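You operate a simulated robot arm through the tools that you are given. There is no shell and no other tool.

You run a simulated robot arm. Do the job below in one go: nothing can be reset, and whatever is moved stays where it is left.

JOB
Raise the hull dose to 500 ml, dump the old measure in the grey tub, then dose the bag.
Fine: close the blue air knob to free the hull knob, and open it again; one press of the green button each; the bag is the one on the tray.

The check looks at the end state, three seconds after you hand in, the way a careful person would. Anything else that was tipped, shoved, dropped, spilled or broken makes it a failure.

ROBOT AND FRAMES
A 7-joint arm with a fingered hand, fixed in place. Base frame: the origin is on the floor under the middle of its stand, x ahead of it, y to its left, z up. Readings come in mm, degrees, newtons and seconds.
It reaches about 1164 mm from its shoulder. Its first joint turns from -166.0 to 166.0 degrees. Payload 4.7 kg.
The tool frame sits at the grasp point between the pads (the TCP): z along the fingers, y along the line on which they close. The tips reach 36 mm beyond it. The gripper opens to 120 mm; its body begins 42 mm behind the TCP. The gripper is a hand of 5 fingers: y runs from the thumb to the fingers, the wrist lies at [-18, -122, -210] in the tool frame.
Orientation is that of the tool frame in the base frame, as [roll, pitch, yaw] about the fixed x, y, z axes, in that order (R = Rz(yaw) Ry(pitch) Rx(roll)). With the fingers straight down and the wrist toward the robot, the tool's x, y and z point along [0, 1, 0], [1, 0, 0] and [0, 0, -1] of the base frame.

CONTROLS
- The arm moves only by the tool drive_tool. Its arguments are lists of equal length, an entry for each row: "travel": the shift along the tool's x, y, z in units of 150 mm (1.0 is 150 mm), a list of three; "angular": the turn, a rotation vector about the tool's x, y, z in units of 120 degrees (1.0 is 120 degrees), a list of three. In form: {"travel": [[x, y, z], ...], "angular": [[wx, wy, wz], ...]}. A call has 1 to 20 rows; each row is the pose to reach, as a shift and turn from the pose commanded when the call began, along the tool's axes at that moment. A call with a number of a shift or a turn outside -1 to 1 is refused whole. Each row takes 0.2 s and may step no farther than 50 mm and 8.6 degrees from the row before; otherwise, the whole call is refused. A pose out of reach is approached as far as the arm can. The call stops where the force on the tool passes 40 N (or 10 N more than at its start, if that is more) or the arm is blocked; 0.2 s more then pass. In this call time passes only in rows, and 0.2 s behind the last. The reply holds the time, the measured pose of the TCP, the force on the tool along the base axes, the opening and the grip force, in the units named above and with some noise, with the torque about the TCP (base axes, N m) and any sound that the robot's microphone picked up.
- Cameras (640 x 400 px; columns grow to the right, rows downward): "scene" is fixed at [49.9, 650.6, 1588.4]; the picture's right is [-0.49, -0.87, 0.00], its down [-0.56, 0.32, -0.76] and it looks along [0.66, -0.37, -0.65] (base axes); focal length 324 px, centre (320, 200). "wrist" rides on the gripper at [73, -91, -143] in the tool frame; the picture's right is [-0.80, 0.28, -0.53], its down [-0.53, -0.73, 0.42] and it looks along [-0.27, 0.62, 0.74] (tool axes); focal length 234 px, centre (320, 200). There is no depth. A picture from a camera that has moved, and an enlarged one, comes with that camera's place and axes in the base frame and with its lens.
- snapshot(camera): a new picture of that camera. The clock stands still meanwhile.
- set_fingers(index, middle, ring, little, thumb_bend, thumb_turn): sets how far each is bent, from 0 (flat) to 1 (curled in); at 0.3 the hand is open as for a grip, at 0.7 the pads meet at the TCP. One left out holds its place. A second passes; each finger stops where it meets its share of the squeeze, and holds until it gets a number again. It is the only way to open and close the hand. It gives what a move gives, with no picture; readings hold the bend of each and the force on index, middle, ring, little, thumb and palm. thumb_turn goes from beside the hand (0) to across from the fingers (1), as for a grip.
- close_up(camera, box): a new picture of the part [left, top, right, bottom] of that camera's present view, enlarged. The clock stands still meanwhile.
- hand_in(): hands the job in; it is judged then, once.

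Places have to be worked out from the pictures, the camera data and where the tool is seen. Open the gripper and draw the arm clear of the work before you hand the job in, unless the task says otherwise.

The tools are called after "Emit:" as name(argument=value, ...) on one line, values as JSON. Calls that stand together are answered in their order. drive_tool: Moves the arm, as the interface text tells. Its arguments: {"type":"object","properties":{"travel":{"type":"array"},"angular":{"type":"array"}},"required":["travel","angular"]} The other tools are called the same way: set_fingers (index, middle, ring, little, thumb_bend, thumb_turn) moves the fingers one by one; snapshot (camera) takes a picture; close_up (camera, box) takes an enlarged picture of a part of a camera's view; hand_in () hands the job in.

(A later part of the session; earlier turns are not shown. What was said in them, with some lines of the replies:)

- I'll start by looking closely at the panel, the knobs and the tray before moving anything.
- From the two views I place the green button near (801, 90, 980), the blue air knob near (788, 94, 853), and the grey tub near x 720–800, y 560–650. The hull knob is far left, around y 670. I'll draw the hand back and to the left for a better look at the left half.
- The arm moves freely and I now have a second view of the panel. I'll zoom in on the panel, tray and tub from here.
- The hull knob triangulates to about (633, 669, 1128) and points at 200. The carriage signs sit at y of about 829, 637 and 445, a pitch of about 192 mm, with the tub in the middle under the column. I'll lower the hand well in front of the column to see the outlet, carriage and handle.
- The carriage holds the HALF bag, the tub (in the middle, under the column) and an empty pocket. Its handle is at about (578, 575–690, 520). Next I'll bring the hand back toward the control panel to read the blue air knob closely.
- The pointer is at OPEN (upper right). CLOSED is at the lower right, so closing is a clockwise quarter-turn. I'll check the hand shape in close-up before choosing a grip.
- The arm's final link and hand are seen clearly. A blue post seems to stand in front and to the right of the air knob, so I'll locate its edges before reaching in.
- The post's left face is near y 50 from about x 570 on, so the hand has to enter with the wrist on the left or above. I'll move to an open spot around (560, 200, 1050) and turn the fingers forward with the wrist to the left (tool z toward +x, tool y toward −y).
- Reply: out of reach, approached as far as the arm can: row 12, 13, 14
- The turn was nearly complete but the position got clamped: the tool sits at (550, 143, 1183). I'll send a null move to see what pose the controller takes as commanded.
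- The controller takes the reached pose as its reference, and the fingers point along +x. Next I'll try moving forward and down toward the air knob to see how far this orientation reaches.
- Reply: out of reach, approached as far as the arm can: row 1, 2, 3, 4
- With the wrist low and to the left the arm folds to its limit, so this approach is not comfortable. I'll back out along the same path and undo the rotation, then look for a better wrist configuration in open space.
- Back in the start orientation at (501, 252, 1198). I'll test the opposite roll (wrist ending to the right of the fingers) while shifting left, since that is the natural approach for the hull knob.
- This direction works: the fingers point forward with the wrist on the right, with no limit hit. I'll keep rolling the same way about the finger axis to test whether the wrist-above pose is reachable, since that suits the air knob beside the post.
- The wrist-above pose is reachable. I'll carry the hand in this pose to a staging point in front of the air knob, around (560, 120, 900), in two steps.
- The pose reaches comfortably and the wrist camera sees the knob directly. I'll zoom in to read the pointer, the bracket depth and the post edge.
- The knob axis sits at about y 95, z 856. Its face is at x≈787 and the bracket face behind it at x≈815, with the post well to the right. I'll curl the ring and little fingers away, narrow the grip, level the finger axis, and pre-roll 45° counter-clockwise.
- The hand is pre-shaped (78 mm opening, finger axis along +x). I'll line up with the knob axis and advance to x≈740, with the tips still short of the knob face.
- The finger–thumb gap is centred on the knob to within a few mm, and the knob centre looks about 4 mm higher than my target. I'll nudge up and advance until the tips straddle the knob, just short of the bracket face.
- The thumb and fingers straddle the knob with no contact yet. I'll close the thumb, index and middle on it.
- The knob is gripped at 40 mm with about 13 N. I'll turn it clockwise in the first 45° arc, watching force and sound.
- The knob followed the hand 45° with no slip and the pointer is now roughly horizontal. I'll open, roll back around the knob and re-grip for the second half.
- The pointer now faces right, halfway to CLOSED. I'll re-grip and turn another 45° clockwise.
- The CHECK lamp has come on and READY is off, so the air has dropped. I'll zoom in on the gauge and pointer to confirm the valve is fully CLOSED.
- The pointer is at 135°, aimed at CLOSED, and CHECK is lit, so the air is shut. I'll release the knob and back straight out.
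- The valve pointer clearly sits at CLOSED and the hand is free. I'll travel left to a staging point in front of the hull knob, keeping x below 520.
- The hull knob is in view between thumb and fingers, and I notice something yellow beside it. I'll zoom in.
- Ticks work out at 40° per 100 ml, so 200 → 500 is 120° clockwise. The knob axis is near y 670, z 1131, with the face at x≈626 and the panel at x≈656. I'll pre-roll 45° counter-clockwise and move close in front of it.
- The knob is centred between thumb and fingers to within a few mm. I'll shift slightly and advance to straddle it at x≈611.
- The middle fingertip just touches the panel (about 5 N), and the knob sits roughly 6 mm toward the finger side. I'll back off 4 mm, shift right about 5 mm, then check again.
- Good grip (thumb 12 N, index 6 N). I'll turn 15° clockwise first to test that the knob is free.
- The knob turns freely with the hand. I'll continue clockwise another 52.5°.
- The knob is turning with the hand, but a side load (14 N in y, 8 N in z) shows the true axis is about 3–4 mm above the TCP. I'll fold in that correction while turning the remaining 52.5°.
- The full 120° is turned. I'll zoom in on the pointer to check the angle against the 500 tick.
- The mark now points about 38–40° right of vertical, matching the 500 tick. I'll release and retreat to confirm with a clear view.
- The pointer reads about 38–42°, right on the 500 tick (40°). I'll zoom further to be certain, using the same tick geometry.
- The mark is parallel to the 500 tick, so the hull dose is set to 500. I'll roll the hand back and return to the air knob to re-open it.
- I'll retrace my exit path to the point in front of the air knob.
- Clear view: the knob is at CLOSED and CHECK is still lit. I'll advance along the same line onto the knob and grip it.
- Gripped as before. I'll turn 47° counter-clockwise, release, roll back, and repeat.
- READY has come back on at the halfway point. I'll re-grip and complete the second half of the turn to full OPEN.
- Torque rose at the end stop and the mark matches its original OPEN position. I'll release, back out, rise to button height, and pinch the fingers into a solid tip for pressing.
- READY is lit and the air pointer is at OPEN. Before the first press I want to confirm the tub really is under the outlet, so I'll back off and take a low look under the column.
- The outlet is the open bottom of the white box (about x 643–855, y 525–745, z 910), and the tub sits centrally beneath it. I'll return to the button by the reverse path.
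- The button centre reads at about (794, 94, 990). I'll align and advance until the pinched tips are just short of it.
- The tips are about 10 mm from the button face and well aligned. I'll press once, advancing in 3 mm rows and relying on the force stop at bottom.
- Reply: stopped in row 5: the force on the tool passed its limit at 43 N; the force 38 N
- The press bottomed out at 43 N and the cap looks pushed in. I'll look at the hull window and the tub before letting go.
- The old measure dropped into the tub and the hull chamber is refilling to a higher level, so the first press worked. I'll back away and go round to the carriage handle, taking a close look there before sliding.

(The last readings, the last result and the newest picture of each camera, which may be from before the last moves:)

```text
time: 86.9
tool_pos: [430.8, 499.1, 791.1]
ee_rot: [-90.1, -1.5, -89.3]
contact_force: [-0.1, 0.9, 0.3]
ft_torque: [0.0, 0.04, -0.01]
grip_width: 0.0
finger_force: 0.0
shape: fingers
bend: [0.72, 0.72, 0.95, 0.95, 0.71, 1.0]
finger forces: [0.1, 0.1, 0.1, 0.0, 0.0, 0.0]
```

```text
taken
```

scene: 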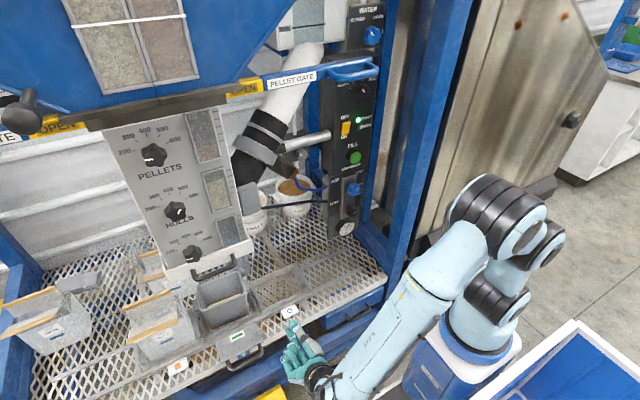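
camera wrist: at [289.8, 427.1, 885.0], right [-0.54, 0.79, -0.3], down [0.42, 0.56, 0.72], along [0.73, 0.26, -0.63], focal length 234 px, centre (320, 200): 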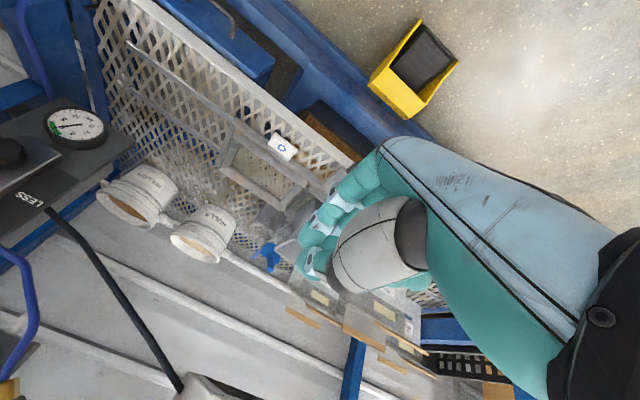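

The signs triangulate to z≈483 with a 204 mm pitch (y 840 / 636 / 431). I'll shift further left so the wrist camera sees the carriage handle unobstructed.

Emit:
drive_tool(travel=[[-0.25, 0.03, 0], [-0.5, 0.07, 0], [-0.75, 0.1, 0]], angular=[[0, 0, 0], [0, 0, 0], [0, 0, 0]])

Emit:
drive_tool(travel=[[-0.25, 0.03, 0], [-0.5, 0.07, 0], [-0.75, 0.1, 0]], angular=[[0, 0, 0], [0, 0, 0], [0, 0, 0]])

Emit:
snapshot(camera="wrist")

Emit:
close_up(camera="wrist", box=[180, 60, 380, 220])

Emit:
close_up(camera="scene", box=[140, 270, 300, 390])

```text
time: 87.7
tool_pos: [426.9, 611.8, 774.0]
ee_rot: [-90.0, -1.7, -89.4]
contact_force: [-0.6, 0.2, 1.0]
ft_torque: [0.01, 0.05, -0.06]
grip_width: 0.0
finger_force: 0.1
shape: fingers
bend: [0.72, 0.72, 0.95, 0.95, 0.71, 1.0]
finger forces: [0.0, 0.0, 0.0, 0.0, 0.0, 0.1]
```

```text
time: 88.5
tool_pos: [428.8, 724.4, 753.3]
ee_rot: [-90.1, -1.7, -89.2]
contact_force: [-0.6, 0.7, 0.1]
ft_torque: [0.02, 0.02, -0.03]
grip_width: 0.0
finger_force: 0.1
shape: fingers
bend: [0.72, 0.72, 0.95, 0.95, 0.71, 1.0]
finger forces: [0.0, 0.0, 0.0, 0.1, 0.0, 0.0]
```

```text
taken
camera wrist: at [287.2, 652.3, 846.7], right [-0.54, 0.79, -0.3], down [0.42, 0.56, 0.72], along [0.73, 0.26, -0.63], focal length 234 px, centre (320, 200)
```

wrist: 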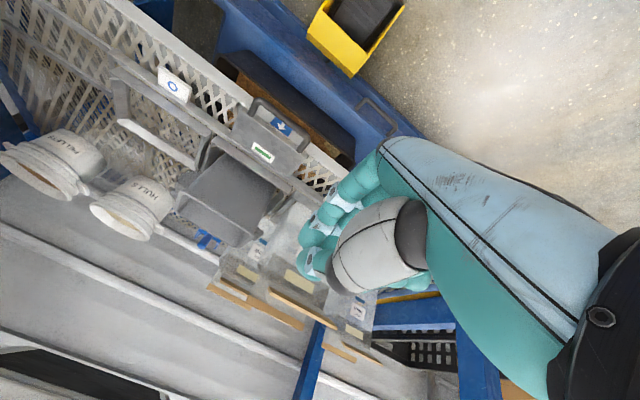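

```text
2.50 times, centred on (280, 140) of wrist
camera zoom: at [287.2, 652.3, 846.7], right [-0.54, 0.79, -0.3], down [0.42, 0.56, 0.72], along [0.73, 0.26, -0.63], focal length 585 px, centre (420, 350)
```

zoom: 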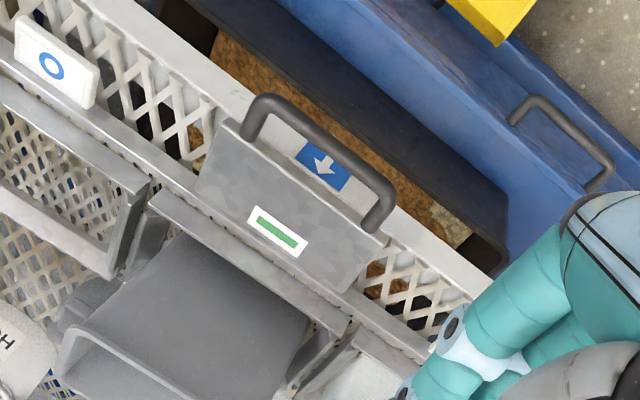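

```text
3.33 times, centred on (220, 330) of scene
camera zoom: at [49.9, 650.6, 1588.4], right [-0.49, -0.87, 0.0], down [-0.56, 0.32, -0.76], along [0.66, -0.37, -0.65], focal length 1078 px, centre (653, -233)
```

zoom: 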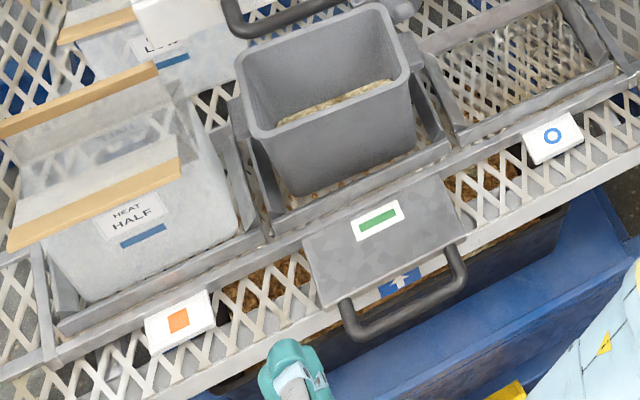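

The handle plate sits in front of the carriage's long front bar, level with the two sign cards. I need to know whether the cards ride on the carriage or stay on the mesh, so I'll zoom in on them and the rail ends.

Emit:
close_up(camera="scene", box=[150, 330, 220, 390])

Emit:
close_up(camera="scene", box=[260, 280, 340, 340])

Emit:
close_up(camera="wrist", box=[150, 40, 260, 140])

Emit:
close_up(camera="scene", box=[40, 320, 170, 400])

Emit:
close_up(camera="scene", box=[280, 240, 400, 320])

```text
6.67 times, centred on (185, 360) of scene
camera zoom: at [49.9, 650.6, 1588.4], right [-0.49, -0.87, 0.0], down [-0.56, 0.32, -0.76], along [0.66, -0.37, -0.65], focal length 2157 px, centre (1220, -867)
```

zoom: 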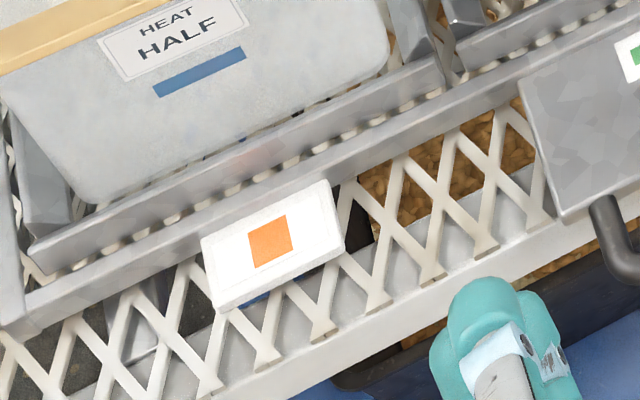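

```text
6.67 times, centred on (300, 310) of scene
camera zoom: at [49.9, 650.6, 1588.4], right [-0.49, -0.87, 0.0], down [-0.56, 0.32, -0.76], along [0.66, -0.37, -0.65], focal length 2157 px, centre (453, -533)
```

zoom: 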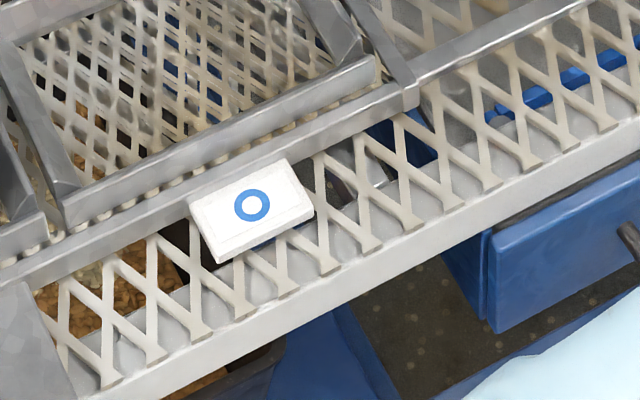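

```text
4.00 times, centred on (205, 90) of wrist
camera zoom: at [287.2, 652.3, 846.7], right [-0.54, 0.79, -0.3], down [0.42, 0.56, 0.72], along [0.73, 0.26, -0.63], focal length 937 px, centre (780, 640)
```

zoom: 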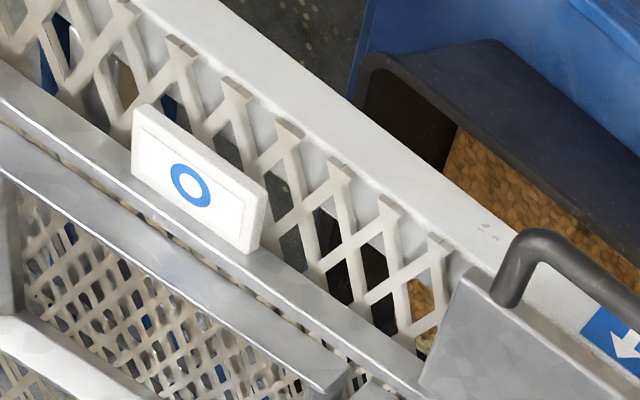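

```text
4.92 times, centred on (105, 360) of scene
camera zoom: at [49.9, 650.6, 1588.4], right [-0.49, -0.87, 0.0], down [-0.56, 0.32, -0.76], along [0.66, -0.37, -0.65], focal length 1593 px, centre (1378, -588)
```

zoom: 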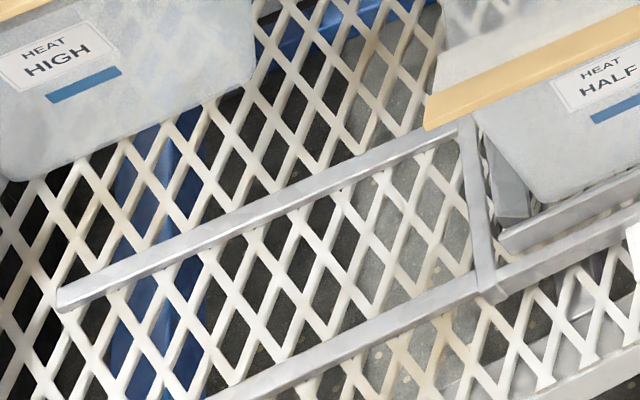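

```text
5.00 times, centred on (340, 280) of scene
camera zoom: at [49.9, 650.6, 1588.4], right [-0.49, -0.87, 0.0], down [-0.56, 0.32, -0.76], along [0.66, -0.37, -0.65], focal length 1618 px, centre (220, -200)
```

zoom: 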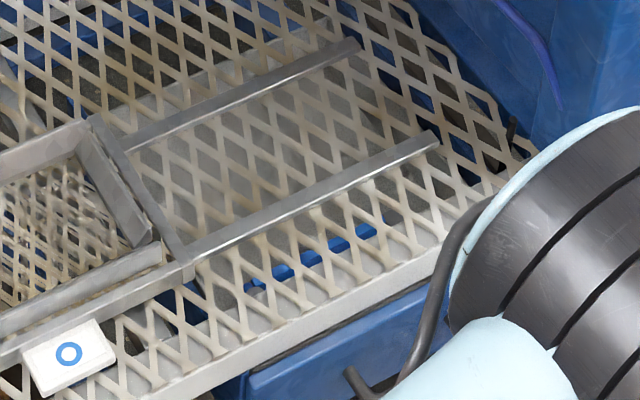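

The cards and the handle plate are on the carriage frame, which rides on two thin rails with free length to the right. So I'll push the handle's left leg toward −y by one pitch (204 mm). First I'll tilt the pinched fingers 45° downward and check the view.

Emit:
drive_tool(travel=[[0, 0, 0], [0, 0, 0], [0, 0, 0], [0, 0, 0], [0, 0, 0], [0, 0, 0]], angular=[[-0.0625, 0, 0], [-0.125, 0, 0], [-0.1875, 0, 0], [-0.25, 0, 0], [-0.3125, 0, 0], [-0.375, 0, 0]])

Emit:
snapshot(camera="wrist")

Emit:
snapshot(camera="scene")

```text
time: 89.9
tool_pos: [427.8, 722.9, 754.0]
ee_rot: [-135.2, -1.7, -89.2]
contact_force: [0.2, 0.2, -0.1]
ft_torque: [-0.02, 0.0, 0.03]
grip_width: 0.0
finger_force: 0.1
shape: fingers
bend: [0.72, 0.72, 0.95, 0.95, 0.71, 1.0]
finger forces: [0.0, 0.0, 0.0, 0.1, 0.1, 0.0]
```

```text
taken
camera wrist: at [393.1, 655.1, 921.3], right [-0.58, 0.8, 0.15], down [0.81, 0.55, 0.2], along [0.08, 0.24, -0.97], focal length 234 px, centre (320, 200)
```

wrist: 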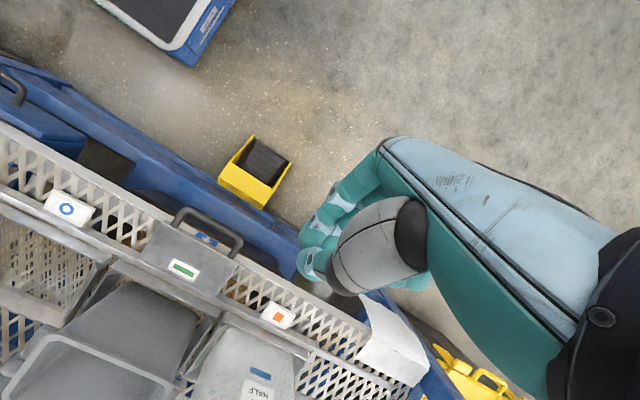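

```text
taken
```

scene: 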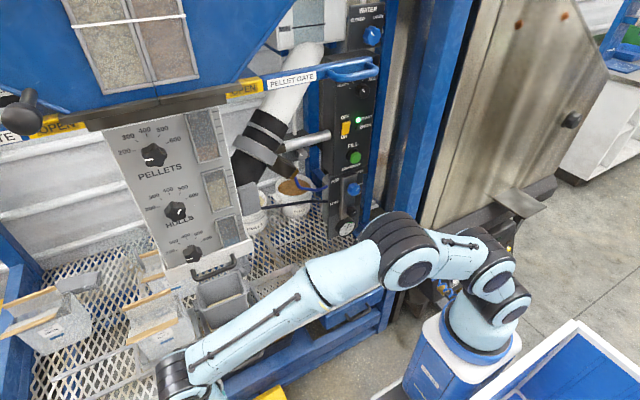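

Emit:
close_up(camera="wrist", box=[120, 180, 320, 340])

```text
2.50 times, centred on (220, 260) of wrist
camera zoom: at [393.1, 655.1, 921.3], right [-0.58, 0.8, 0.15], down [0.81, 0.55, 0.2], along [0.08, 0.24, -0.97], focal length 585 px, centre (570, 50)
```

zoom: 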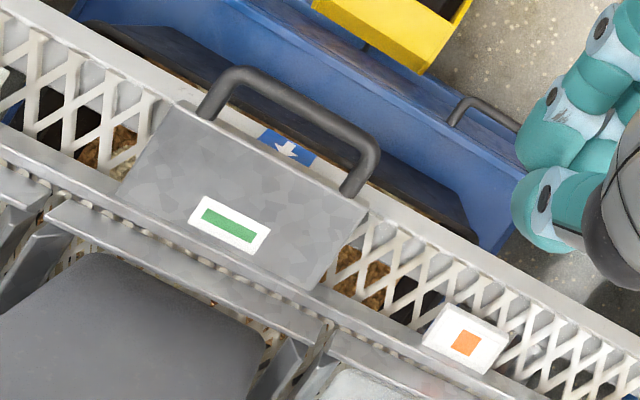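

From this top view the handle loop spans about y 575–690 at x≈578, z≈483, and the tray's front edge is near x 609. I'll lower the pinched fingers to the left of the handle, outside the tray edge.

Emit:
drive_tool(travel=[[-0.054, 0.045, 0.298], [-0.107, 0.089, 0.596], [-0.161, 0.134, 0.894]], angular=[[0, 0, 0], [0, 0, 0], [0, 0, 0]])

Emit:
drive_tool(travel=[[-0.008, 0.137, 0.3], [-0.016, 0.274, 0.55], [-0.023, 0.35, 0.75]], angular=[[0, 0, 0], [0, 0, 0], [0, 0, 0]])

Emit:
snapshot(camera="wrist")

Emit:
close_up(camera="scene", box=[120, 280, 280, 400])

```text
time: 90.7
tool_pos: [509.7, 746.5, 644.5]
ee_rot: [-135.1, -1.5, -89.1]
contact_force: [-0.6, -0.2, 1.5]
ft_torque: [0.01, 0.08, 0.0]
grip_width: 0.1
finger_force: 0.1
shape: fingers
bend: [0.72, 0.72, 0.95, 0.95, 0.71, 1.0]
finger forces: [0.1, 0.1, 0.0, 0.1, 0.0, 0.0]
```

```text
time: 91.5
tool_pos: [550.7, 748.0, 526.7]
ee_rot: [-135.0, -1.5, -89.1]
contact_force: [0.0, 1.3, 1.4]
ft_torque: [-0.03, 0.05, 0.0]
grip_width: 0.1
finger_force: 0.0
shape: fingers
bend: [0.72, 0.72, 0.95, 0.95, 0.71, 1.0]
finger forces: [0.1, 0.0, 0.0, 0.1, 0.0, 0.0]
```

```text
taken
camera wrist: at [515.8, 678.6, 694.9], right [-0.58, 0.8, 0.15], down [0.81, 0.55, 0.2], along [0.08, 0.24, -0.97], focal length 234 px, centre (320, 200)
```

wrist: 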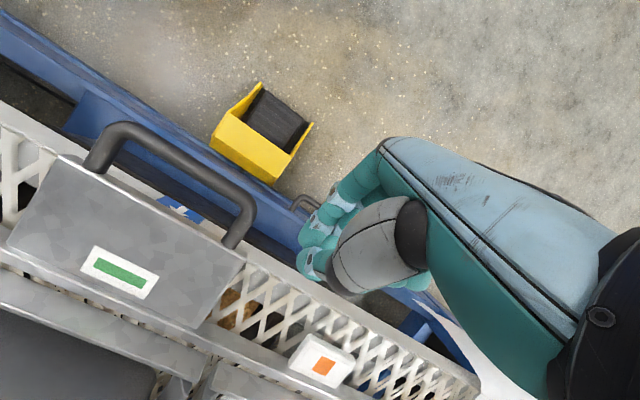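

```text
3.33 times, centred on (200, 340) of scene
camera zoom: at [49.9, 650.6, 1588.4], right [-0.49, -0.87, 0.0], down [-0.56, 0.32, -0.76], along [0.66, -0.37, -0.65], focal length 1078 px, centre (720, -267)
```

zoom: 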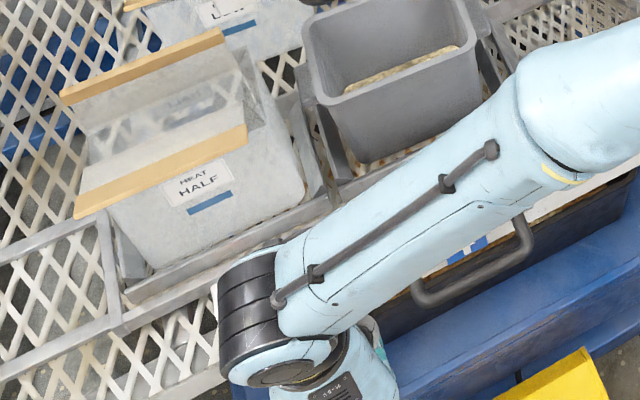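

The fingertips are about 30 mm in front of the tray edge and to the left of the handle. I'll lower the last 25 mm and then creep right until they touch the handle leg.

Emit:
drive_tool(travel=[[0.008, 0.033, 0.085], [0.016, 0.066, 0.17]], angular=[[0, 0, 0], [0, 0, 0]])

Emit:
drive_tool(travel=[[0.067, 0, 0], [0.133, 0, 0], [0.2, 0, 0]], angular=[[0, 0, 0], [0, 0, 0], [0, 0, 0]])

Emit:
snapshot(camera="wrist")

```text
time: 92.1
tool_pos: [561.7, 743.2, 502.9]
ee_rot: [-135.1, -1.6, -89.3]
contact_force: [0.3, 0.0, 0.3]
ft_torque: [0.01, -0.01, -0.02]
grip_width: 0.1
finger_force: 0.0
shape: fingers
bend: [0.72, 0.72, 0.95, 0.95, 0.71, 1.0]
finger forces: [0.0, 0.0, 0.0, 0.0, 0.0, 0.1]
```

```text
time: 92.9
tool_pos: [561.6, 713.6, 503.3]
ee_rot: [-135.0, -1.7, -89.3]
contact_force: [0.8, -0.1, 0.4]
ft_torque: [-0.02, -0.01, -0.01]
grip_width: 0.0
finger_force: 0.0
shape: fingers
bend: [0.72, 0.72, 0.95, 0.95, 0.71, 1.0]
finger forces: [0.0, 0.0, 0.0, 0.0, 0.0, 0.0]
```

```text
taken
camera wrist: at [526.7, 645.2, 670.6], right [-0.58, 0.8, 0.15], down [0.81, 0.55, 0.2], along [0.08, 0.24, -0.97], focal length 234 px, centre (320, 200)
```

wrist: 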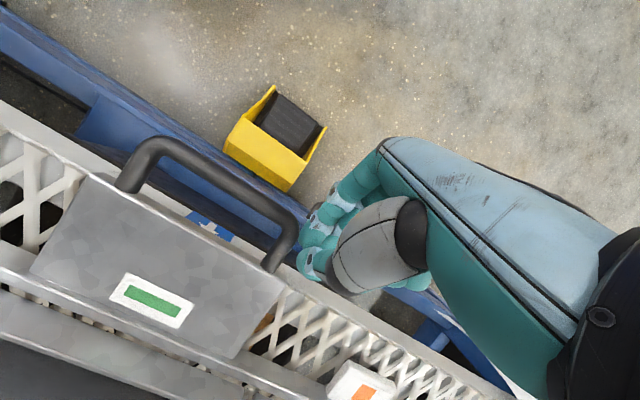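

The fingers are right beside the handle's left leg. I'll push gently to the right in 10 mm rows and check that the carriage follows.

Emit:
drive_tool(travel=[[0.05, 0, 0], [0.1, 0, 0], [0.15, 0, 0], [0.2, 0, 0], [0.25, 0, 0], [0.3, 0, 0]], angular=[[0, 0, 0], [0, 0, 0], [0, 0, 0], [0, 0, 0], [0, 0, 0], [0, 0, 0]])

Emit:
snapshot(camera="wrist")

Emit:
snapshot(camera="scene")

```text
time: 94.3
tool_pos: [563.0, 666.6, 503.2]
ee_rot: [-135.2, -1.8, -89.2]
contact_force: [-0.1, -0.4, 0.8]
ft_torque: [-0.03, -0.01, -0.02]
grip_width: 0.1
finger_force: 0.0
shape: fingers
bend: [0.72, 0.72, 0.95, 0.95, 0.71, 1.0]
finger forces: [0.0, 0.1, 0.0, 0.0, 0.0, 0.0]
```

```text
taken
camera wrist: at [528.8, 599.3, 671.3], right [-0.58, 0.8, 0.15], down [0.81, 0.55, 0.2], along [0.08, 0.24, -0.97], focal length 234 px, centre (320, 200)
```

wrist: 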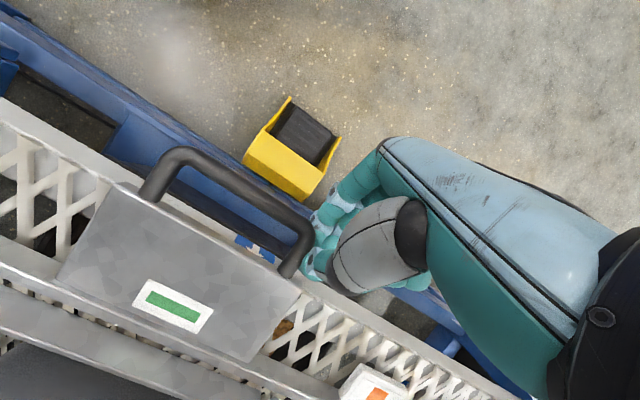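

```text
taken
```

scene: 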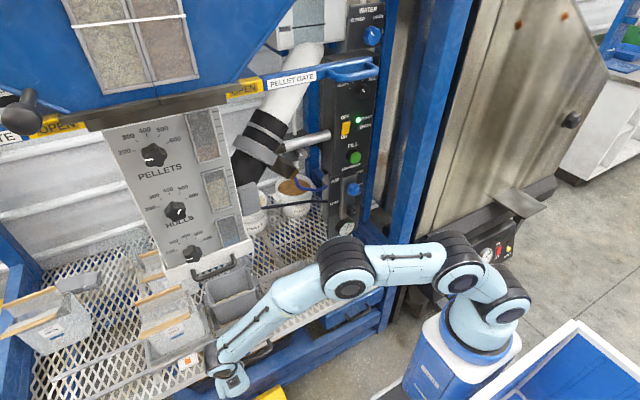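

The whole carriage is sliding smoothly with the hand. I'll measure how far it has gone using the orange card in the scene view.

Emit:
close_up(camera="scene", box=[130, 260, 290, 380])

Emit:
close_up(camera="wrist", box=[220, 180, 420, 400])

```text
3.33 times, centred on (210, 320) of scene
camera zoom: at [49.9, 650.6, 1588.4], right [-0.49, -0.87, 0.0], down [-0.56, 0.32, -0.76], along [0.66, -0.37, -0.65], focal length 1078 px, centre (687, -200)
```

zoom: 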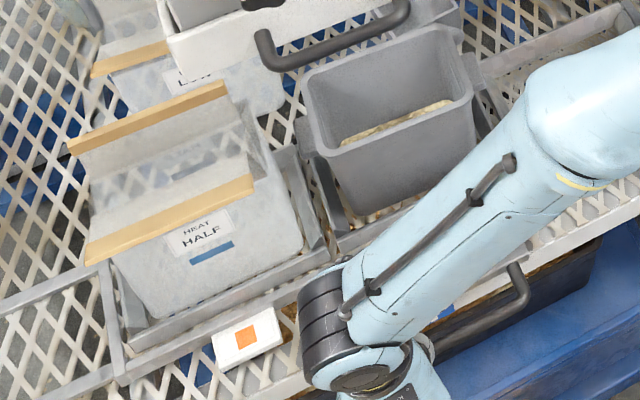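

```text
1.82 times, centred on (320, 290) of wrist
camera zoom: at [528.8, 599.3, 671.3], right [-0.58, 0.8, 0.15], down [0.81, 0.55, 0.2], along [0.08, 0.24, -0.97], focal length 426 px, centre (320, 36)
```

zoom: 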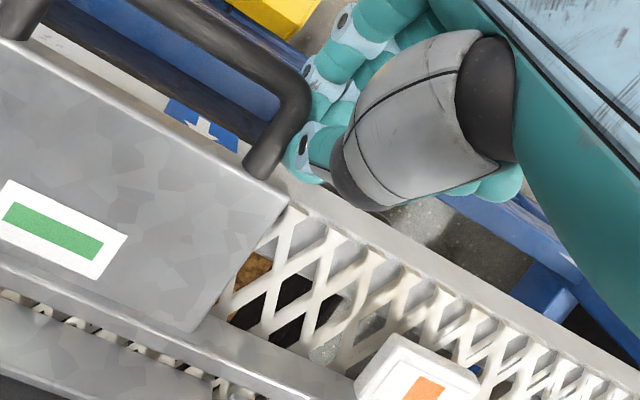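

The carriage has moved about 34 mm so far. I'll continue 140 mm more at the same slow pace, then measure again.

Emit:
drive_tool(travel=[[0.067, 0, 0], [0.133, 0, 0], [0.2, 0, 0], [0.267, 0, 0], [0.333, 0, 0], [0.4, 0, 0], [0.467, 0, 0], [0.533, 0, 0], [0.6, 0, 0], [0.667, 0, 0], [0.733, 0, 0], [0.8, 0, 0], [0.867, 0, 0], [0.933, 0, 0]], angular=[[0, 0, 0], [0, 0, 0], [0, 0, 0], [0, 0, 0], [0, 0, 0], [0, 0, 0], [0, 0, 0], [0, 0, 0], [0, 0, 0], [0, 0, 0], [0, 0, 0], [0, 0, 0], [0, 0, 0], [0, 0, 0]])

Emit:
close_up(camera="scene", box=[170, 240, 330, 360])

Emit:
snapshot(camera="wrist")

```text
time: 97.3
tool_pos: [565.1, 528.8, 508.1]
ee_rot: [-135.0, -1.7, -89.2]
contact_force: [-1.1, 0.0, -2.3]
ft_torque: [0.08, -0.01, -0.01]
grip_width: 0.6
finger_force: 0.2
shape: fingers
bend: [0.72, 0.72, 0.95, 0.95, 0.71, 1.0]
finger forces: [0.0, 0.1, 0.0, 0.1, 0.0, 0.1]
```

```text
3.33 times, centred on (250, 300) of scene
camera zoom: at [49.9, 650.6, 1588.4], right [-0.49, -0.87, 0.0], down [-0.56, 0.32, -0.76], along [0.66, -0.37, -0.65], focal length 1078 px, centre (553, -133)
```

zoom: 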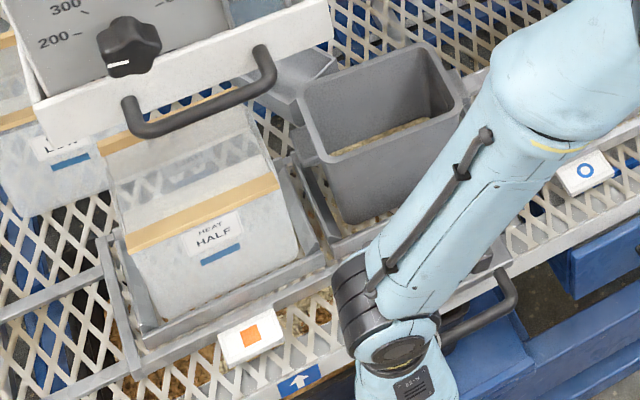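

```text
taken
camera wrist: at [530.2, 460.3, 676.1], right [-0.58, 0.8, 0.15], down [0.81, 0.55, 0.2], along [0.08, 0.24, -0.97], focal length 234 px, centre (320, 200)
```

wrist: 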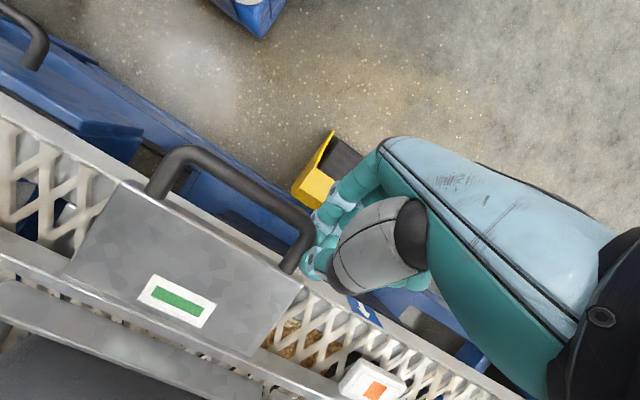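

Shift so far is about 173 mm, with 30 mm to go to put the bag exactly one pitch over. I'll push the remainder in small steps.

Emit:
drive_tool(travel=[[0.04, 0, 0], [0.08, 0, 0], [0.12, 0, 0], [0.16, 0, 0], [0.2, 0, 0]], angular=[[0, 0, 0], [0, 0, 0], [0, 0, 0], [0, 0, 0], [0, 0, 0]])

Emit:
close_up(camera="scene", box=[200, 300, 280, 360])

Emit:
close_up(camera="scene", box=[160, 220, 360, 370])

```text
time: 98.5
tool_pos: [564.1, 498.6, 508.3]
ee_rot: [-135.1, -1.5, -89.1]
contact_force: [0.6, 6.6, -2.4]
ft_torque: [0.14, 0.03, 0.05]
grip_width: 0.2
finger_force: 3.2
shape: fingers
bend: [0.72, 0.72, 0.95, 0.95, 0.71, 1.0]
finger forces: [6.9, 0.1, 0.0, 0.1, 0.0, 0.0]
```

```text
6.67 times, centred on (240, 330) of scene
camera zoom: at [49.9, 650.6, 1588.4], right [-0.49, -0.87, 0.0], down [-0.56, 0.32, -0.76], along [0.66, -0.37, -0.65], focal length 2157 px, centre (853, -667)
```

zoom: 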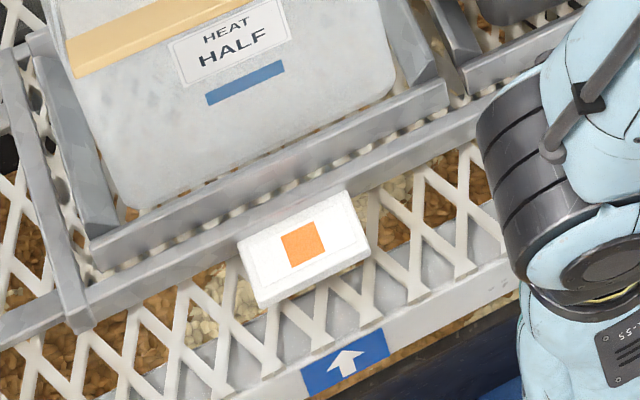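

```text
2.67 times, centred on (260, 295) of scene
camera zoom: at [49.9, 650.6, 1588.4], right [-0.49, -0.87, 0.0], down [-0.56, 0.32, -0.76], along [0.66, -0.37, -0.65], focal length 863 px, centre (480, -53)
```

zoom: 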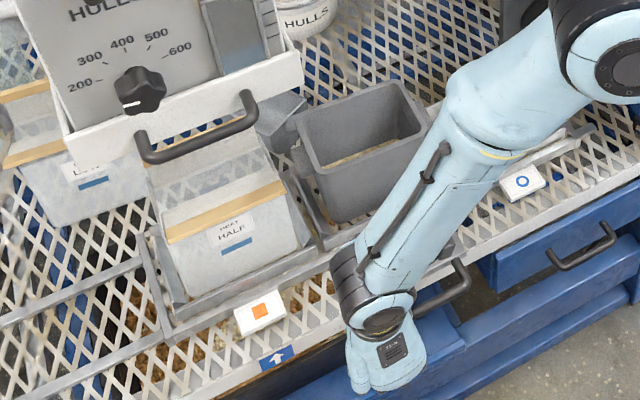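

The orange card now reads y≈636, exactly at the station arrow on the tray edge (y≈637), so the bag is under the outlet. I'll ease the fingers off the handle, back out, and re-check.

Emit:
drive_tool(travel=[[-0.067, 0, 0], [-0.133, 0, 0], [-0.2, 0, 0]], angular=[[0, 0, 0], [0, 0, 0], [0, 0, 0]])

Emit:
drive_tool(travel=[[-0.2, 0, -0.3], [-0.2, 0, -0.6], [-0.2, 0, -0.9]], angular=[[0, 0, 0], [0, 0, 0], [0, 0, 0]])

Emit:
snapshot(camera="scene")

Emit:
close_up(camera="scene", box=[200, 300, 280, 360])

Emit:
close_up(camera="scene", box=[130, 150, 290, 270])

```text
time: 99.3
tool_pos: [564.0, 528.2, 509.5]
ee_rot: [-135.1, -1.6, -89.2]
contact_force: [0.3, -0.1, 0.0]
ft_torque: [-0.01, 0.0, -0.02]
grip_width: 0.2
finger_force: 0.0
shape: fingers
bend: [0.72, 0.72, 0.95, 0.95, 0.71, 1.0]
finger forces: [0.0, 0.1, 0.0, 0.0, 0.1, 0.0]
```

```text
refused: row 1 steps farther than a row can; nothing moved
```

```text
taken
```

scene: 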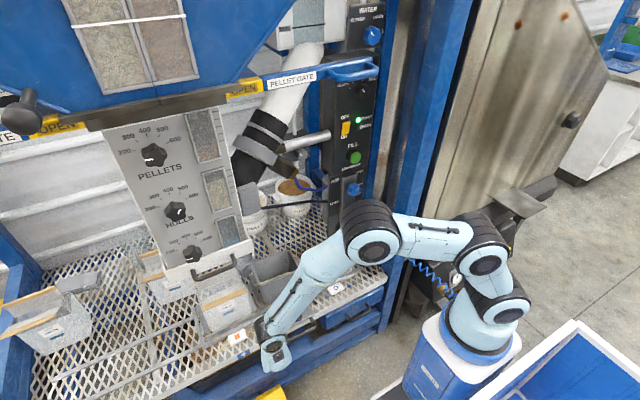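

```text
6.67 times, centred on (240, 330) of scene
camera zoom: at [49.9, 650.6, 1588.4], right [-0.49, -0.87, 0.0], down [-0.56, 0.32, -0.76], along [0.66, -0.37, -0.65], focal length 2157 px, centre (853, -667)
```

zoom: 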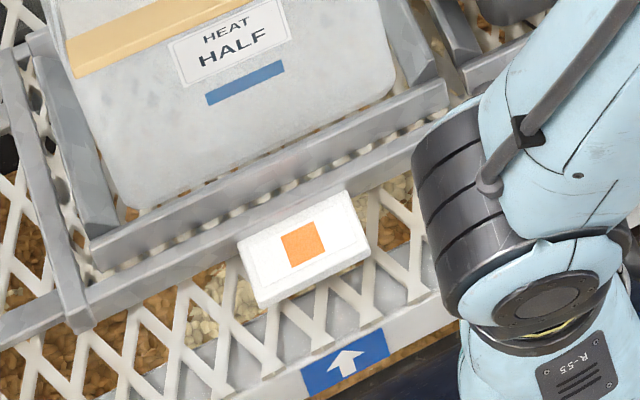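

```text
3.33 times, centred on (210, 210) of scene
camera zoom: at [49.9, 650.6, 1588.4], right [-0.49, -0.87, 0.0], down [-0.56, 0.32, -0.76], along [0.66, -0.37, -0.65], focal length 1078 px, centre (687, 167)
```

zoom: 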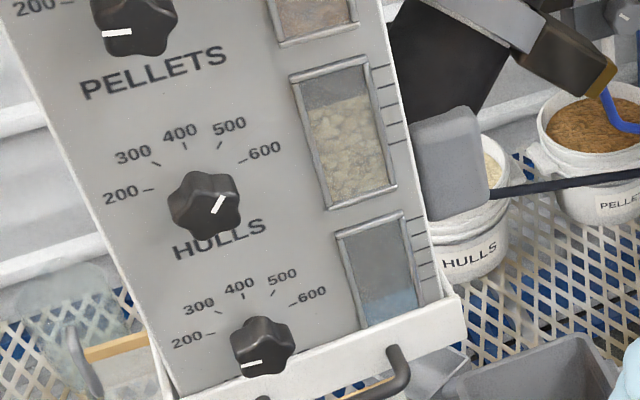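

The carriage stayed put under the arrow, and the hull chamber is refilled to about the 500 mark. One retreat row was refused as too long, so I'll back out with shorter steps, rise, and restore the forward-pointing pose.

Emit:
drive_tool(travel=[[0, 0, -0.3], [0, 0, -0.6], [0, 0, -0.9]], angular=[[0, 0, 0], [0, 0, 0], [0, 0, 0]])

Emit:
drive_tool(travel=[[0.007, -0.176, -0.177], [0.015, -0.352, -0.355], [0.022, -0.528, -0.532], [0.03, -0.704, -0.709]], angular=[[0, 0, 0], [0, 0, 0], [0, 0, 0], [0, 0, 0]])

Emit:
drive_tool(travel=[[0, 0, 0], [0, 0, 0], [0, 0, 0], [0, 0, 0], [0, 0, 0], [0, 0, 0]], angular=[[0.0625, 0, 0], [0.125, 0, 0], [0.1875, 0, 0], [0.25, 0, 0], [0.3125, 0, 0], [0.375, 0, 0]])

Emit:
snapshot(camera="scene")

Emit:
close_up(camera="scene", box=[130, 220, 330, 370])

```text
time: 100.1
tool_pos: [468.5, 529.2, 603.0]
ee_rot: [-135.1, -1.7, -89.2]
contact_force: [0.2, -0.1, 0.1]
ft_torque: [0.02, -0.02, 0.06]
grip_width: 0.0
finger_force: 0.1
shape: fingers
bend: [0.72, 0.72, 0.95, 0.95, 0.71, 1.0]
finger forces: [0.0, 0.0, 0.0, 0.0, 0.1, 0.1]
```

```text
time: 101.1
tool_pos: [470.3, 528.4, 755.6]
ee_rot: [-135.2, -1.8, -89.2]
contact_force: [0.5, 0.4, 0.3]
ft_torque: [-0.03, 0.01, -0.01]
grip_width: 0.0
finger_force: 0.2
shape: fingers
bend: [0.72, 0.72, 0.95, 0.95, 0.71, 1.0]
finger forces: [0.0, 0.1, 0.0, 0.0, 0.0, 0.0]
```

```text
time: 102.5
tool_pos: [467.7, 529.6, 754.6]
ee_rot: [-90.0, -1.5, -89.0]
contact_force: [-0.6, 0.6, 0.0]
ft_torque: [0.01, -0.02, -0.02]
grip_width: 0.3
finger_force: 0.1
shape: fingers
bend: [0.72, 0.72, 0.95, 0.95, 0.71, 1.0]
finger forces: [0.0, 0.0, 0.0, 0.0, 0.1, 0.1]
```

```text
taken
```

scene: 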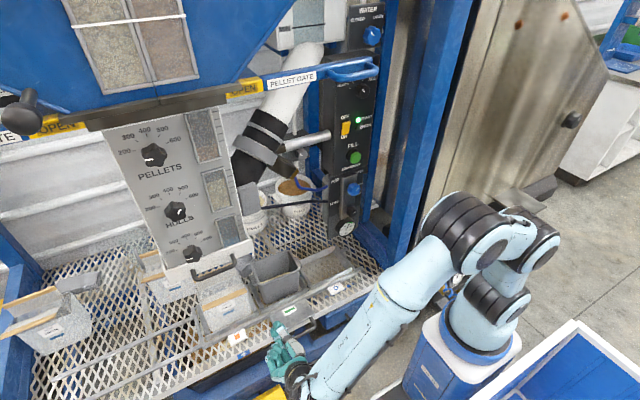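

```text
2.67 times, centred on (230, 295) of scene
camera zoom: at [49.9, 650.6, 1588.4], right [-0.49, -0.87, 0.0], down [-0.56, 0.32, -0.76], along [0.66, -0.37, -0.65], focal length 863 px, centre (560, -53)
```

zoom: 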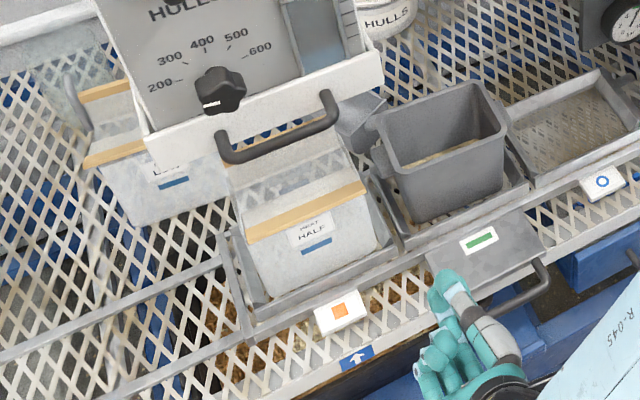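

The HALF bag is centred at the arrow under the outlet, and nothing else was disturbed. I'll now travel back to the green button.

Emit:
drive_tool(travel=[[0.197, -0.1, 0.053], [0.394, -0.2, 0.107], [0.591, -0.3, 0.16], [0.788, -0.4, 0.214], [0.985, -0.5, 0.267]], angular=[[0, 0, 0], [0, 0, 0], [0, 0, 0], [0, 0, 0], [0, 0, 0]])

Emit:
drive_tool(travel=[[0.197, -0.093, 0.011], [0.393, -0.187, 0.021], [0.59, -0.28, 0.032], [0.786, -0.374, 0.042], [0.983, -0.467, 0.053]], angular=[[0, 0, -0.04], [0, 0, -0.08], [0, 0, -0.12], [0, 0, -0.16], [0, 0, -0.2]])

Emit:
drive_tool(travel=[[0.186, -0.001, 0.011], [0.372, -0.003, 0.021], [0.559, -0.004, 0.032], [0.745, -0.006, 0.042], [0.931, -0.007, 0.053]], angular=[[0, 0, -0.04], [0, 0, -0.08], [0, 0, -0.12], [0, 0, -0.16], [0, 0, -0.2]])

Emit:
snapshot(camera="wrist")

```text
time: 103.7
tool_pos: [510.4, 382.8, 831.7]
ee_rot: [-90.1, -1.6, -89.2]
contact_force: [-0.1, 0.3, 0.1]
ft_torque: [0.0, 0.01, 0.02]
grip_width: 0.0
finger_force: 0.0
shape: fingers
bend: [0.72, 0.72, 0.95, 0.95, 0.71, 1.0]
finger forces: [0.0, 0.0, 0.1, 0.0, 0.1, 0.0]
```

```text
time: 104.9
tool_pos: [522.3, 237.6, 907.7]
ee_rot: [-90.1, -25.7, -89.1]
contact_force: [0.4, 0.3, -0.1]
ft_torque: [-0.02, 0.0, -0.01]
grip_width: 0.0
finger_force: 0.0
shape: fingers
bend: [0.72, 0.72, 0.95, 0.95, 0.71, 1.0]
finger forces: [0.0, 0.0, 0.1, 0.1, 0.1, 0.0]
```

```text
time: 106.1
tool_pos: [529.6, 112.4, 968.3]
ee_rot: [-90.1, -49.7, -89.1]
contact_force: [0.5, 0.0, 0.9]
ft_torque: [-0.02, -0.01, -0.04]
grip_width: 0.0
finger_force: 0.1
shape: fingers
bend: [0.72, 0.72, 0.95, 0.95, 0.71, 1.0]
finger forces: [0.0, 0.1, 0.1, 0.0, 0.0, 0.1]
```

```text
taken
camera wrist: at [388.3, 134.0, 1082.4], right [-0.53, 0.3, -0.79], down [0.41, 0.91, 0.07], along [0.74, -0.29, -0.61], focal length 234 px, centre (320, 200)
```

wrist: 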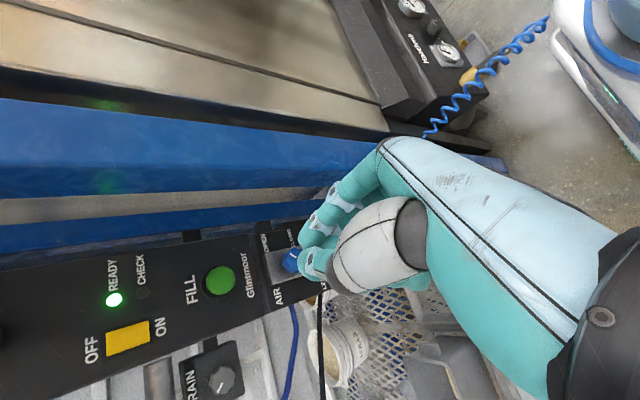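

READY is lit. I'll align with the button and advance to the same pre-press point as before.

Emit:
drive_tool(travel=[[0.048, 0.002, 0.25], [0.096, 0.004, 0.5], [0.144, 0.005, 0.75], [0.192, 0.007, 0.99]], angular=[[0, 0, 0], [0, 0, 0], [0, 0, 0], [0, 0, 0]])

Emit:
drive_tool(travel=[[0, 0, 0.2], [0, 0, 0.35], [0, 0, 0.43]], angular=[[0, 0, 0], [0, 0, 0], [0, 0, 0]])

Emit:
close_up(camera="wrist", box=[180, 150, 420, 360])

Emit:
close_up(camera="scene", box=[130, 150, 350, 370])

```text
time: 107.1
tool_pos: [681.1, 95.8, 990.4]
ee_rot: [-90.1, -49.6, -89.0]
contact_force: [-1.4, -0.7, 0.2]
ft_torque: [0.0, 0.03, 0.0]
grip_width: 0.0
finger_force: 0.0
shape: fingers
bend: [0.72, 0.72, 0.95, 0.95, 0.71, 1.0]
finger forces: [0.0, 0.1, 0.1, 0.1, 0.1, 0.0]
```

```text
time: 107.9
tool_pos: [745.9, 96.7, 988.8]
ee_rot: [-90.2, -49.6, -89.0]
contact_force: [-0.2, -1.0, 0.4]
ft_torque: [-0.02, 0.04, 0.02]
grip_width: 0.1
finger_force: 0.1
shape: fingers
bend: [0.72, 0.72, 0.95, 0.95, 0.71, 1.0]
finger forces: [0.1, 0.0, 0.0, 0.0, 0.0, 0.0]
```

```text
1.90 times, centred on (300, 255) of wrist
camera zoom: at [602.9, 117.4, 1103.5], right [-0.53, 0.3, -0.79], down [0.41, 0.91, 0.07], along [0.74, -0.29, -0.61], focal length 446 px, centre (358, 95)
```

zoom: 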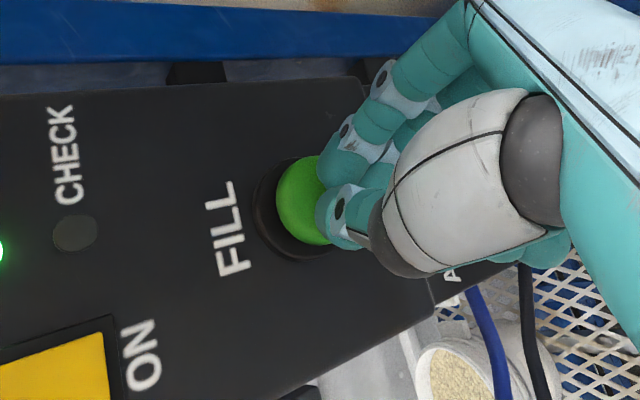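

```text
1.82 times, centred on (240, 260) of scene
camera zoom: at [49.9, 650.6, 1588.4], right [-0.49, -0.87, 0.0], down [-0.56, 0.32, -0.76], along [0.66, -0.37, -0.65], focal length 588 px, centre (466, 91)
```

zoom: 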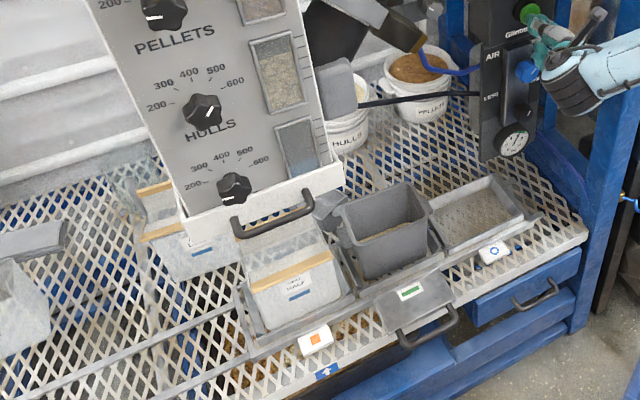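

All set: bag under the outlet, chamber filled, READY on. I'll press the green button once.

Emit:
drive_tool(travel=[[0, 0, 0.03], [0, 0, 0.06], [0, 0, 0.08], [0, 0, 0.1], [0, 0, 0.12], [0, 0, 0.14]], angular=[[0, 0, 0], [0, 0, 0], [0, 0, 0], [0, 0, 0], [0, 0, 0], [0, 0, 0]])

Emit:
close_up(camera="scene", box=[120, 170, 280, 340])

Emit:
drive_tool(travel=[[0, 0, -0.03], [0, 0, -0.1], [0, 0, -0.25], [0, 0, -0.4]], angular=[[0, 0, 0], [0, 0, 0], [0, 0, 0], [0, 0, 0]])

Emit:
close_up(camera="scene", box=[120, 170, 280, 340])

Emit:
close_up(camera="scene", box=[320, 60, 420, 240])

```text
time: 109.0
tool_pos: [757.5, 97.6, 989.8]
ee_rot: [-90.0, -49.5, -89.3]
contact_force: [-36.6, 4.9, 4.7]
ft_torque: [0.02, -0.49, 0.38]
grip_width: 0.1
finger_force: 20.2
shape: fingers
bend: [0.72, 0.72, 0.95, 0.95, 0.72, 1.0]
finger forces: [0.1, 0.0, 0.1, 0.0, 40.8, 0.0]
stopped in row 5: the force on the tool passed its limit at 43 N (the readings are from after the stop); the commanded pose is now the measured one
```

```text
2.35 times, centred on (200, 255) of scene
camera zoom: at [49.9, 650.6, 1588.4], right [-0.49, -0.87, 0.0], down [-0.56, 0.32, -0.76], along [0.66, -0.37, -0.65], focal length 761 px, centre (602, 71)
```

zoom: 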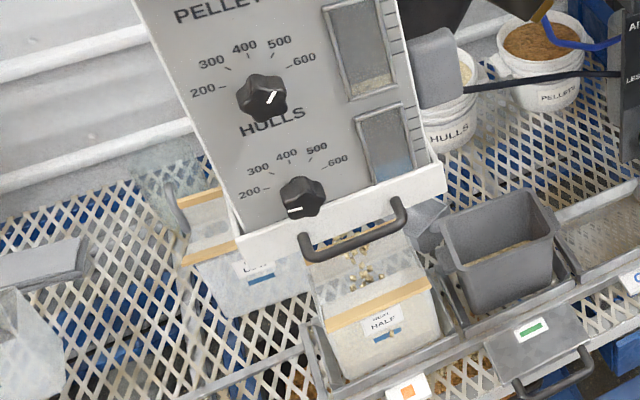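

```text
time: 110.0
tool_pos: [699.3, 94.4, 990.4]
ee_rot: [-90.1, -49.6, -89.2]
contact_force: [0.7, -0.1, -0.2]
ft_torque: [0.01, -0.01, 0.0]
grip_width: 0.0
finger_force: 0.0
shape: fingers
bend: [0.72, 0.72, 0.95, 0.95, 0.71, 1.0]
finger forces: [0.0, 0.0, 0.0, 0.1, 0.0, 0.1]
```

```text
2.35 times, centred on (200, 255) of scene
camera zoom: at [49.9, 650.6, 1588.4], right [-0.49, -0.87, 0.0], down [-0.56, 0.32, -0.76], along [0.66, -0.37, -0.65], focal length 761 px, centre (602, 71)
```

zoom: 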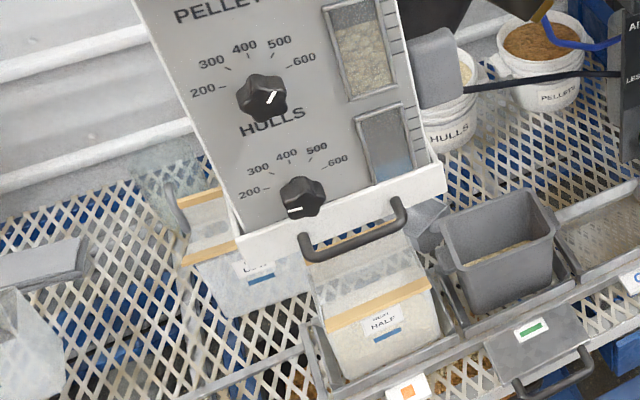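

```text
2.22 times, centred on (370, 150) of scene
camera zoom: at [49.9, 650.6, 1588.4], right [-0.49, -0.87, 0.0], down [-0.56, 0.32, -0.76], along [0.66, -0.37, -0.65], focal length 719 px, centre (209, 311)
```

zoom: 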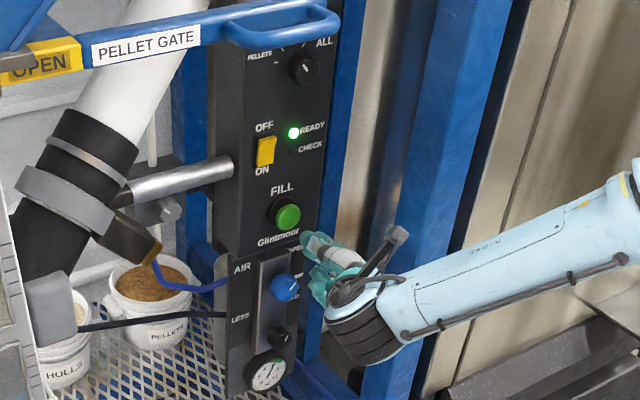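

The dose fell into the bag, the chamber refilled, and READY is on. I'll back the arm well away, open the hand, and do a final check.

Emit:
drive_tool(travel=[[0, 0, -0.3], [0, 0, -0.6], [0, 0, -0.9]], angular=[[0, 0, 0], [0, 0, 0], [0, 0, 0]])

Emit:
drive_tool(travel=[[-0.1, -0.15, -0.2], [-0.2, -0.3, -0.4], [-0.3, -0.45, -0.6]], angular=[[0, 0, 0], [0, 0, 0], [0, 0, 0]])

Emit:
set_fingers(index=0.3, middle=0.3, ring=0.3, little=0.3, thumb_bend=0.3, thumb_turn=1.0)

Emit:
snapshot(camera="scene")

Emit:
close_up(camera="scene", box=[180, 240, 300, 350])

Emit:
close_up(camera="scene", box=[325, 100, 405, 240])

Emit:
close_up(camera="scene", box=[100, 100, 260, 270])

```text
time: 110.8
tool_pos: [563.0, 90.6, 989.5]
ee_rot: [-90.2, -49.6, -89.2]
contact_force: [-0.5, -0.4, -0.4]
ft_torque: [0.04, -0.01, -0.01]
grip_width: 0.3
finger_force: 0.1
shape: fingers
bend: [0.72, 0.72, 0.95, 0.95, 0.71, 1.0]
finger forces: [0.0, 0.0, 0.0, 0.0, 0.1, 0.0]
```

```text
time: 111.6
tool_pos: [474.2, 172.8, 998.6]
ee_rot: [-90.2, -49.6, -89.1]
contact_force: [0.2, -0.9, 0.8]
ft_torque: [0.02, 0.0, 0.01]
grip_width: 0.0
finger_force: 0.0
shape: fingers
bend: [0.72, 0.72, 0.95, 0.95, 0.71, 1.0]
finger forces: [0.1, 0.0, 0.0, 0.0, 0.0, 0.0]
```

```text
time: 112.6
tool_pos: [473.3, 172.8, 997.3]
ee_rot: [-90.2, -49.6, -89.0]
contact_force: [0.7, -0.2, 0.0]
ft_torque: [0.01, -0.01, 0.01]
grip_width: 121.7
finger_force: 0.1
shape: fingers
bend: [0.3, 0.3, 0.3, 0.3, 0.3, 0.98]
finger forces: [0.1, 0.0, 0.0, 0.0, 0.1, 0.0]
```

```text
taken
```

scene: 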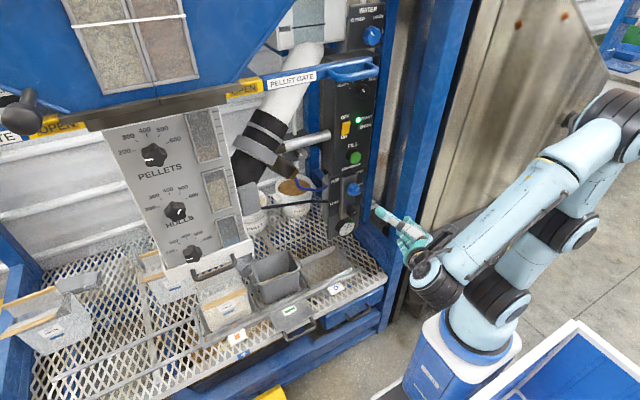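

```text
3.64 times, centred on (240, 295) of scene
camera zoom: at [49.9, 650.6, 1588.4], right [-0.49, -0.87, 0.0], down [-0.56, 0.32, -0.76], along [0.66, -0.37, -0.65], focal length 1176 px, centre (611, -146)
```

zoom: 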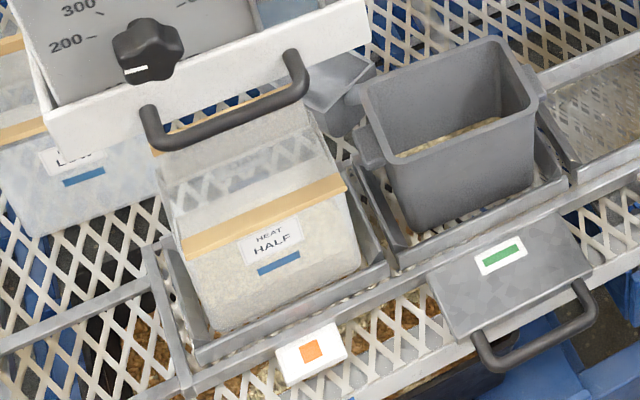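

```text
2.86 times, centred on (365, 170) of scene
camera zoom: at [49.9, 650.6, 1588.4], right [-0.49, -0.87, 0.0], down [-0.56, 0.32, -0.76], along [0.66, -0.37, -0.65], focal length 924 px, centre (191, 286)
```

zoom: 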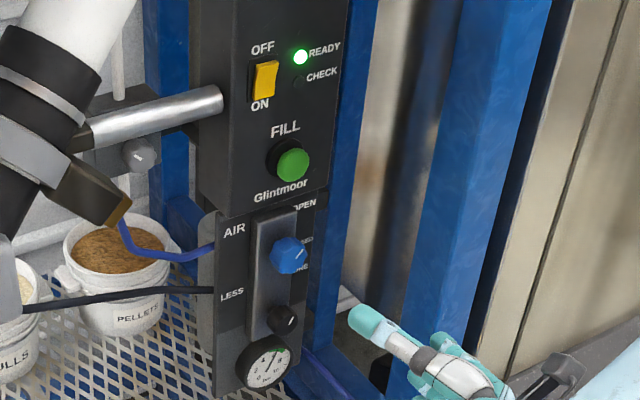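

```text
2.35 times, centred on (180, 185) of scene
camera zoom: at [49.9, 650.6, 1588.4], right [-0.49, -0.87, 0.0], down [-0.56, 0.32, -0.76], along [0.66, -0.37, -0.65], focal length 761 px, centre (649, 235)
```

zoom: 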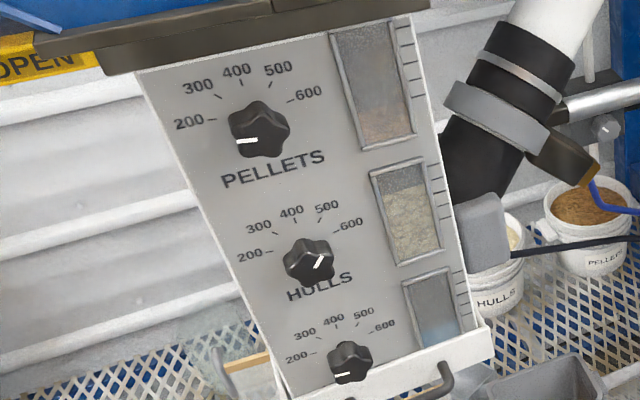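

Final check: the hull knob is at 500, the air knob is at OPEN with READY lit, the old measure is in the grey tub, and the HALF bag is filled under the outlet. The hand is open and the arm is clear, so I'm handing in.

Emit:
hand_in()

```text
The job is handed in.
```

The hull dose is set to 500 ml, the old measure is in the grey tub, and the bag on the tray (labelled HALF) has had its dose. I have handed the job in; it gave no verdict back.

- **Hull knob:** I closed the blue air knob, which lit CHECK. I then turned the hull knob from 200 to 500, and its pointer lines up with the 500 tick.
- **Air knob:** It is back at OPEN against its end stop, and READY is lit.
- **Old measure:** One press of the green button dropped it into the grey tub. The hull chamber then refilled to about the 500 mark.
- **Bag:** I slid the tray one place to the right, so the HALF bag sits at the arrow under the outlet. One more press dosed it.

I saw nothing tipped or spilled in the final pictures. There are some hulls mixed with the pellets in the waste tray under the mesh. They could have been there before, because that spot was hidden until the tray moved. The tray is still in its shifted position, and the hand is open and clear of the machine.
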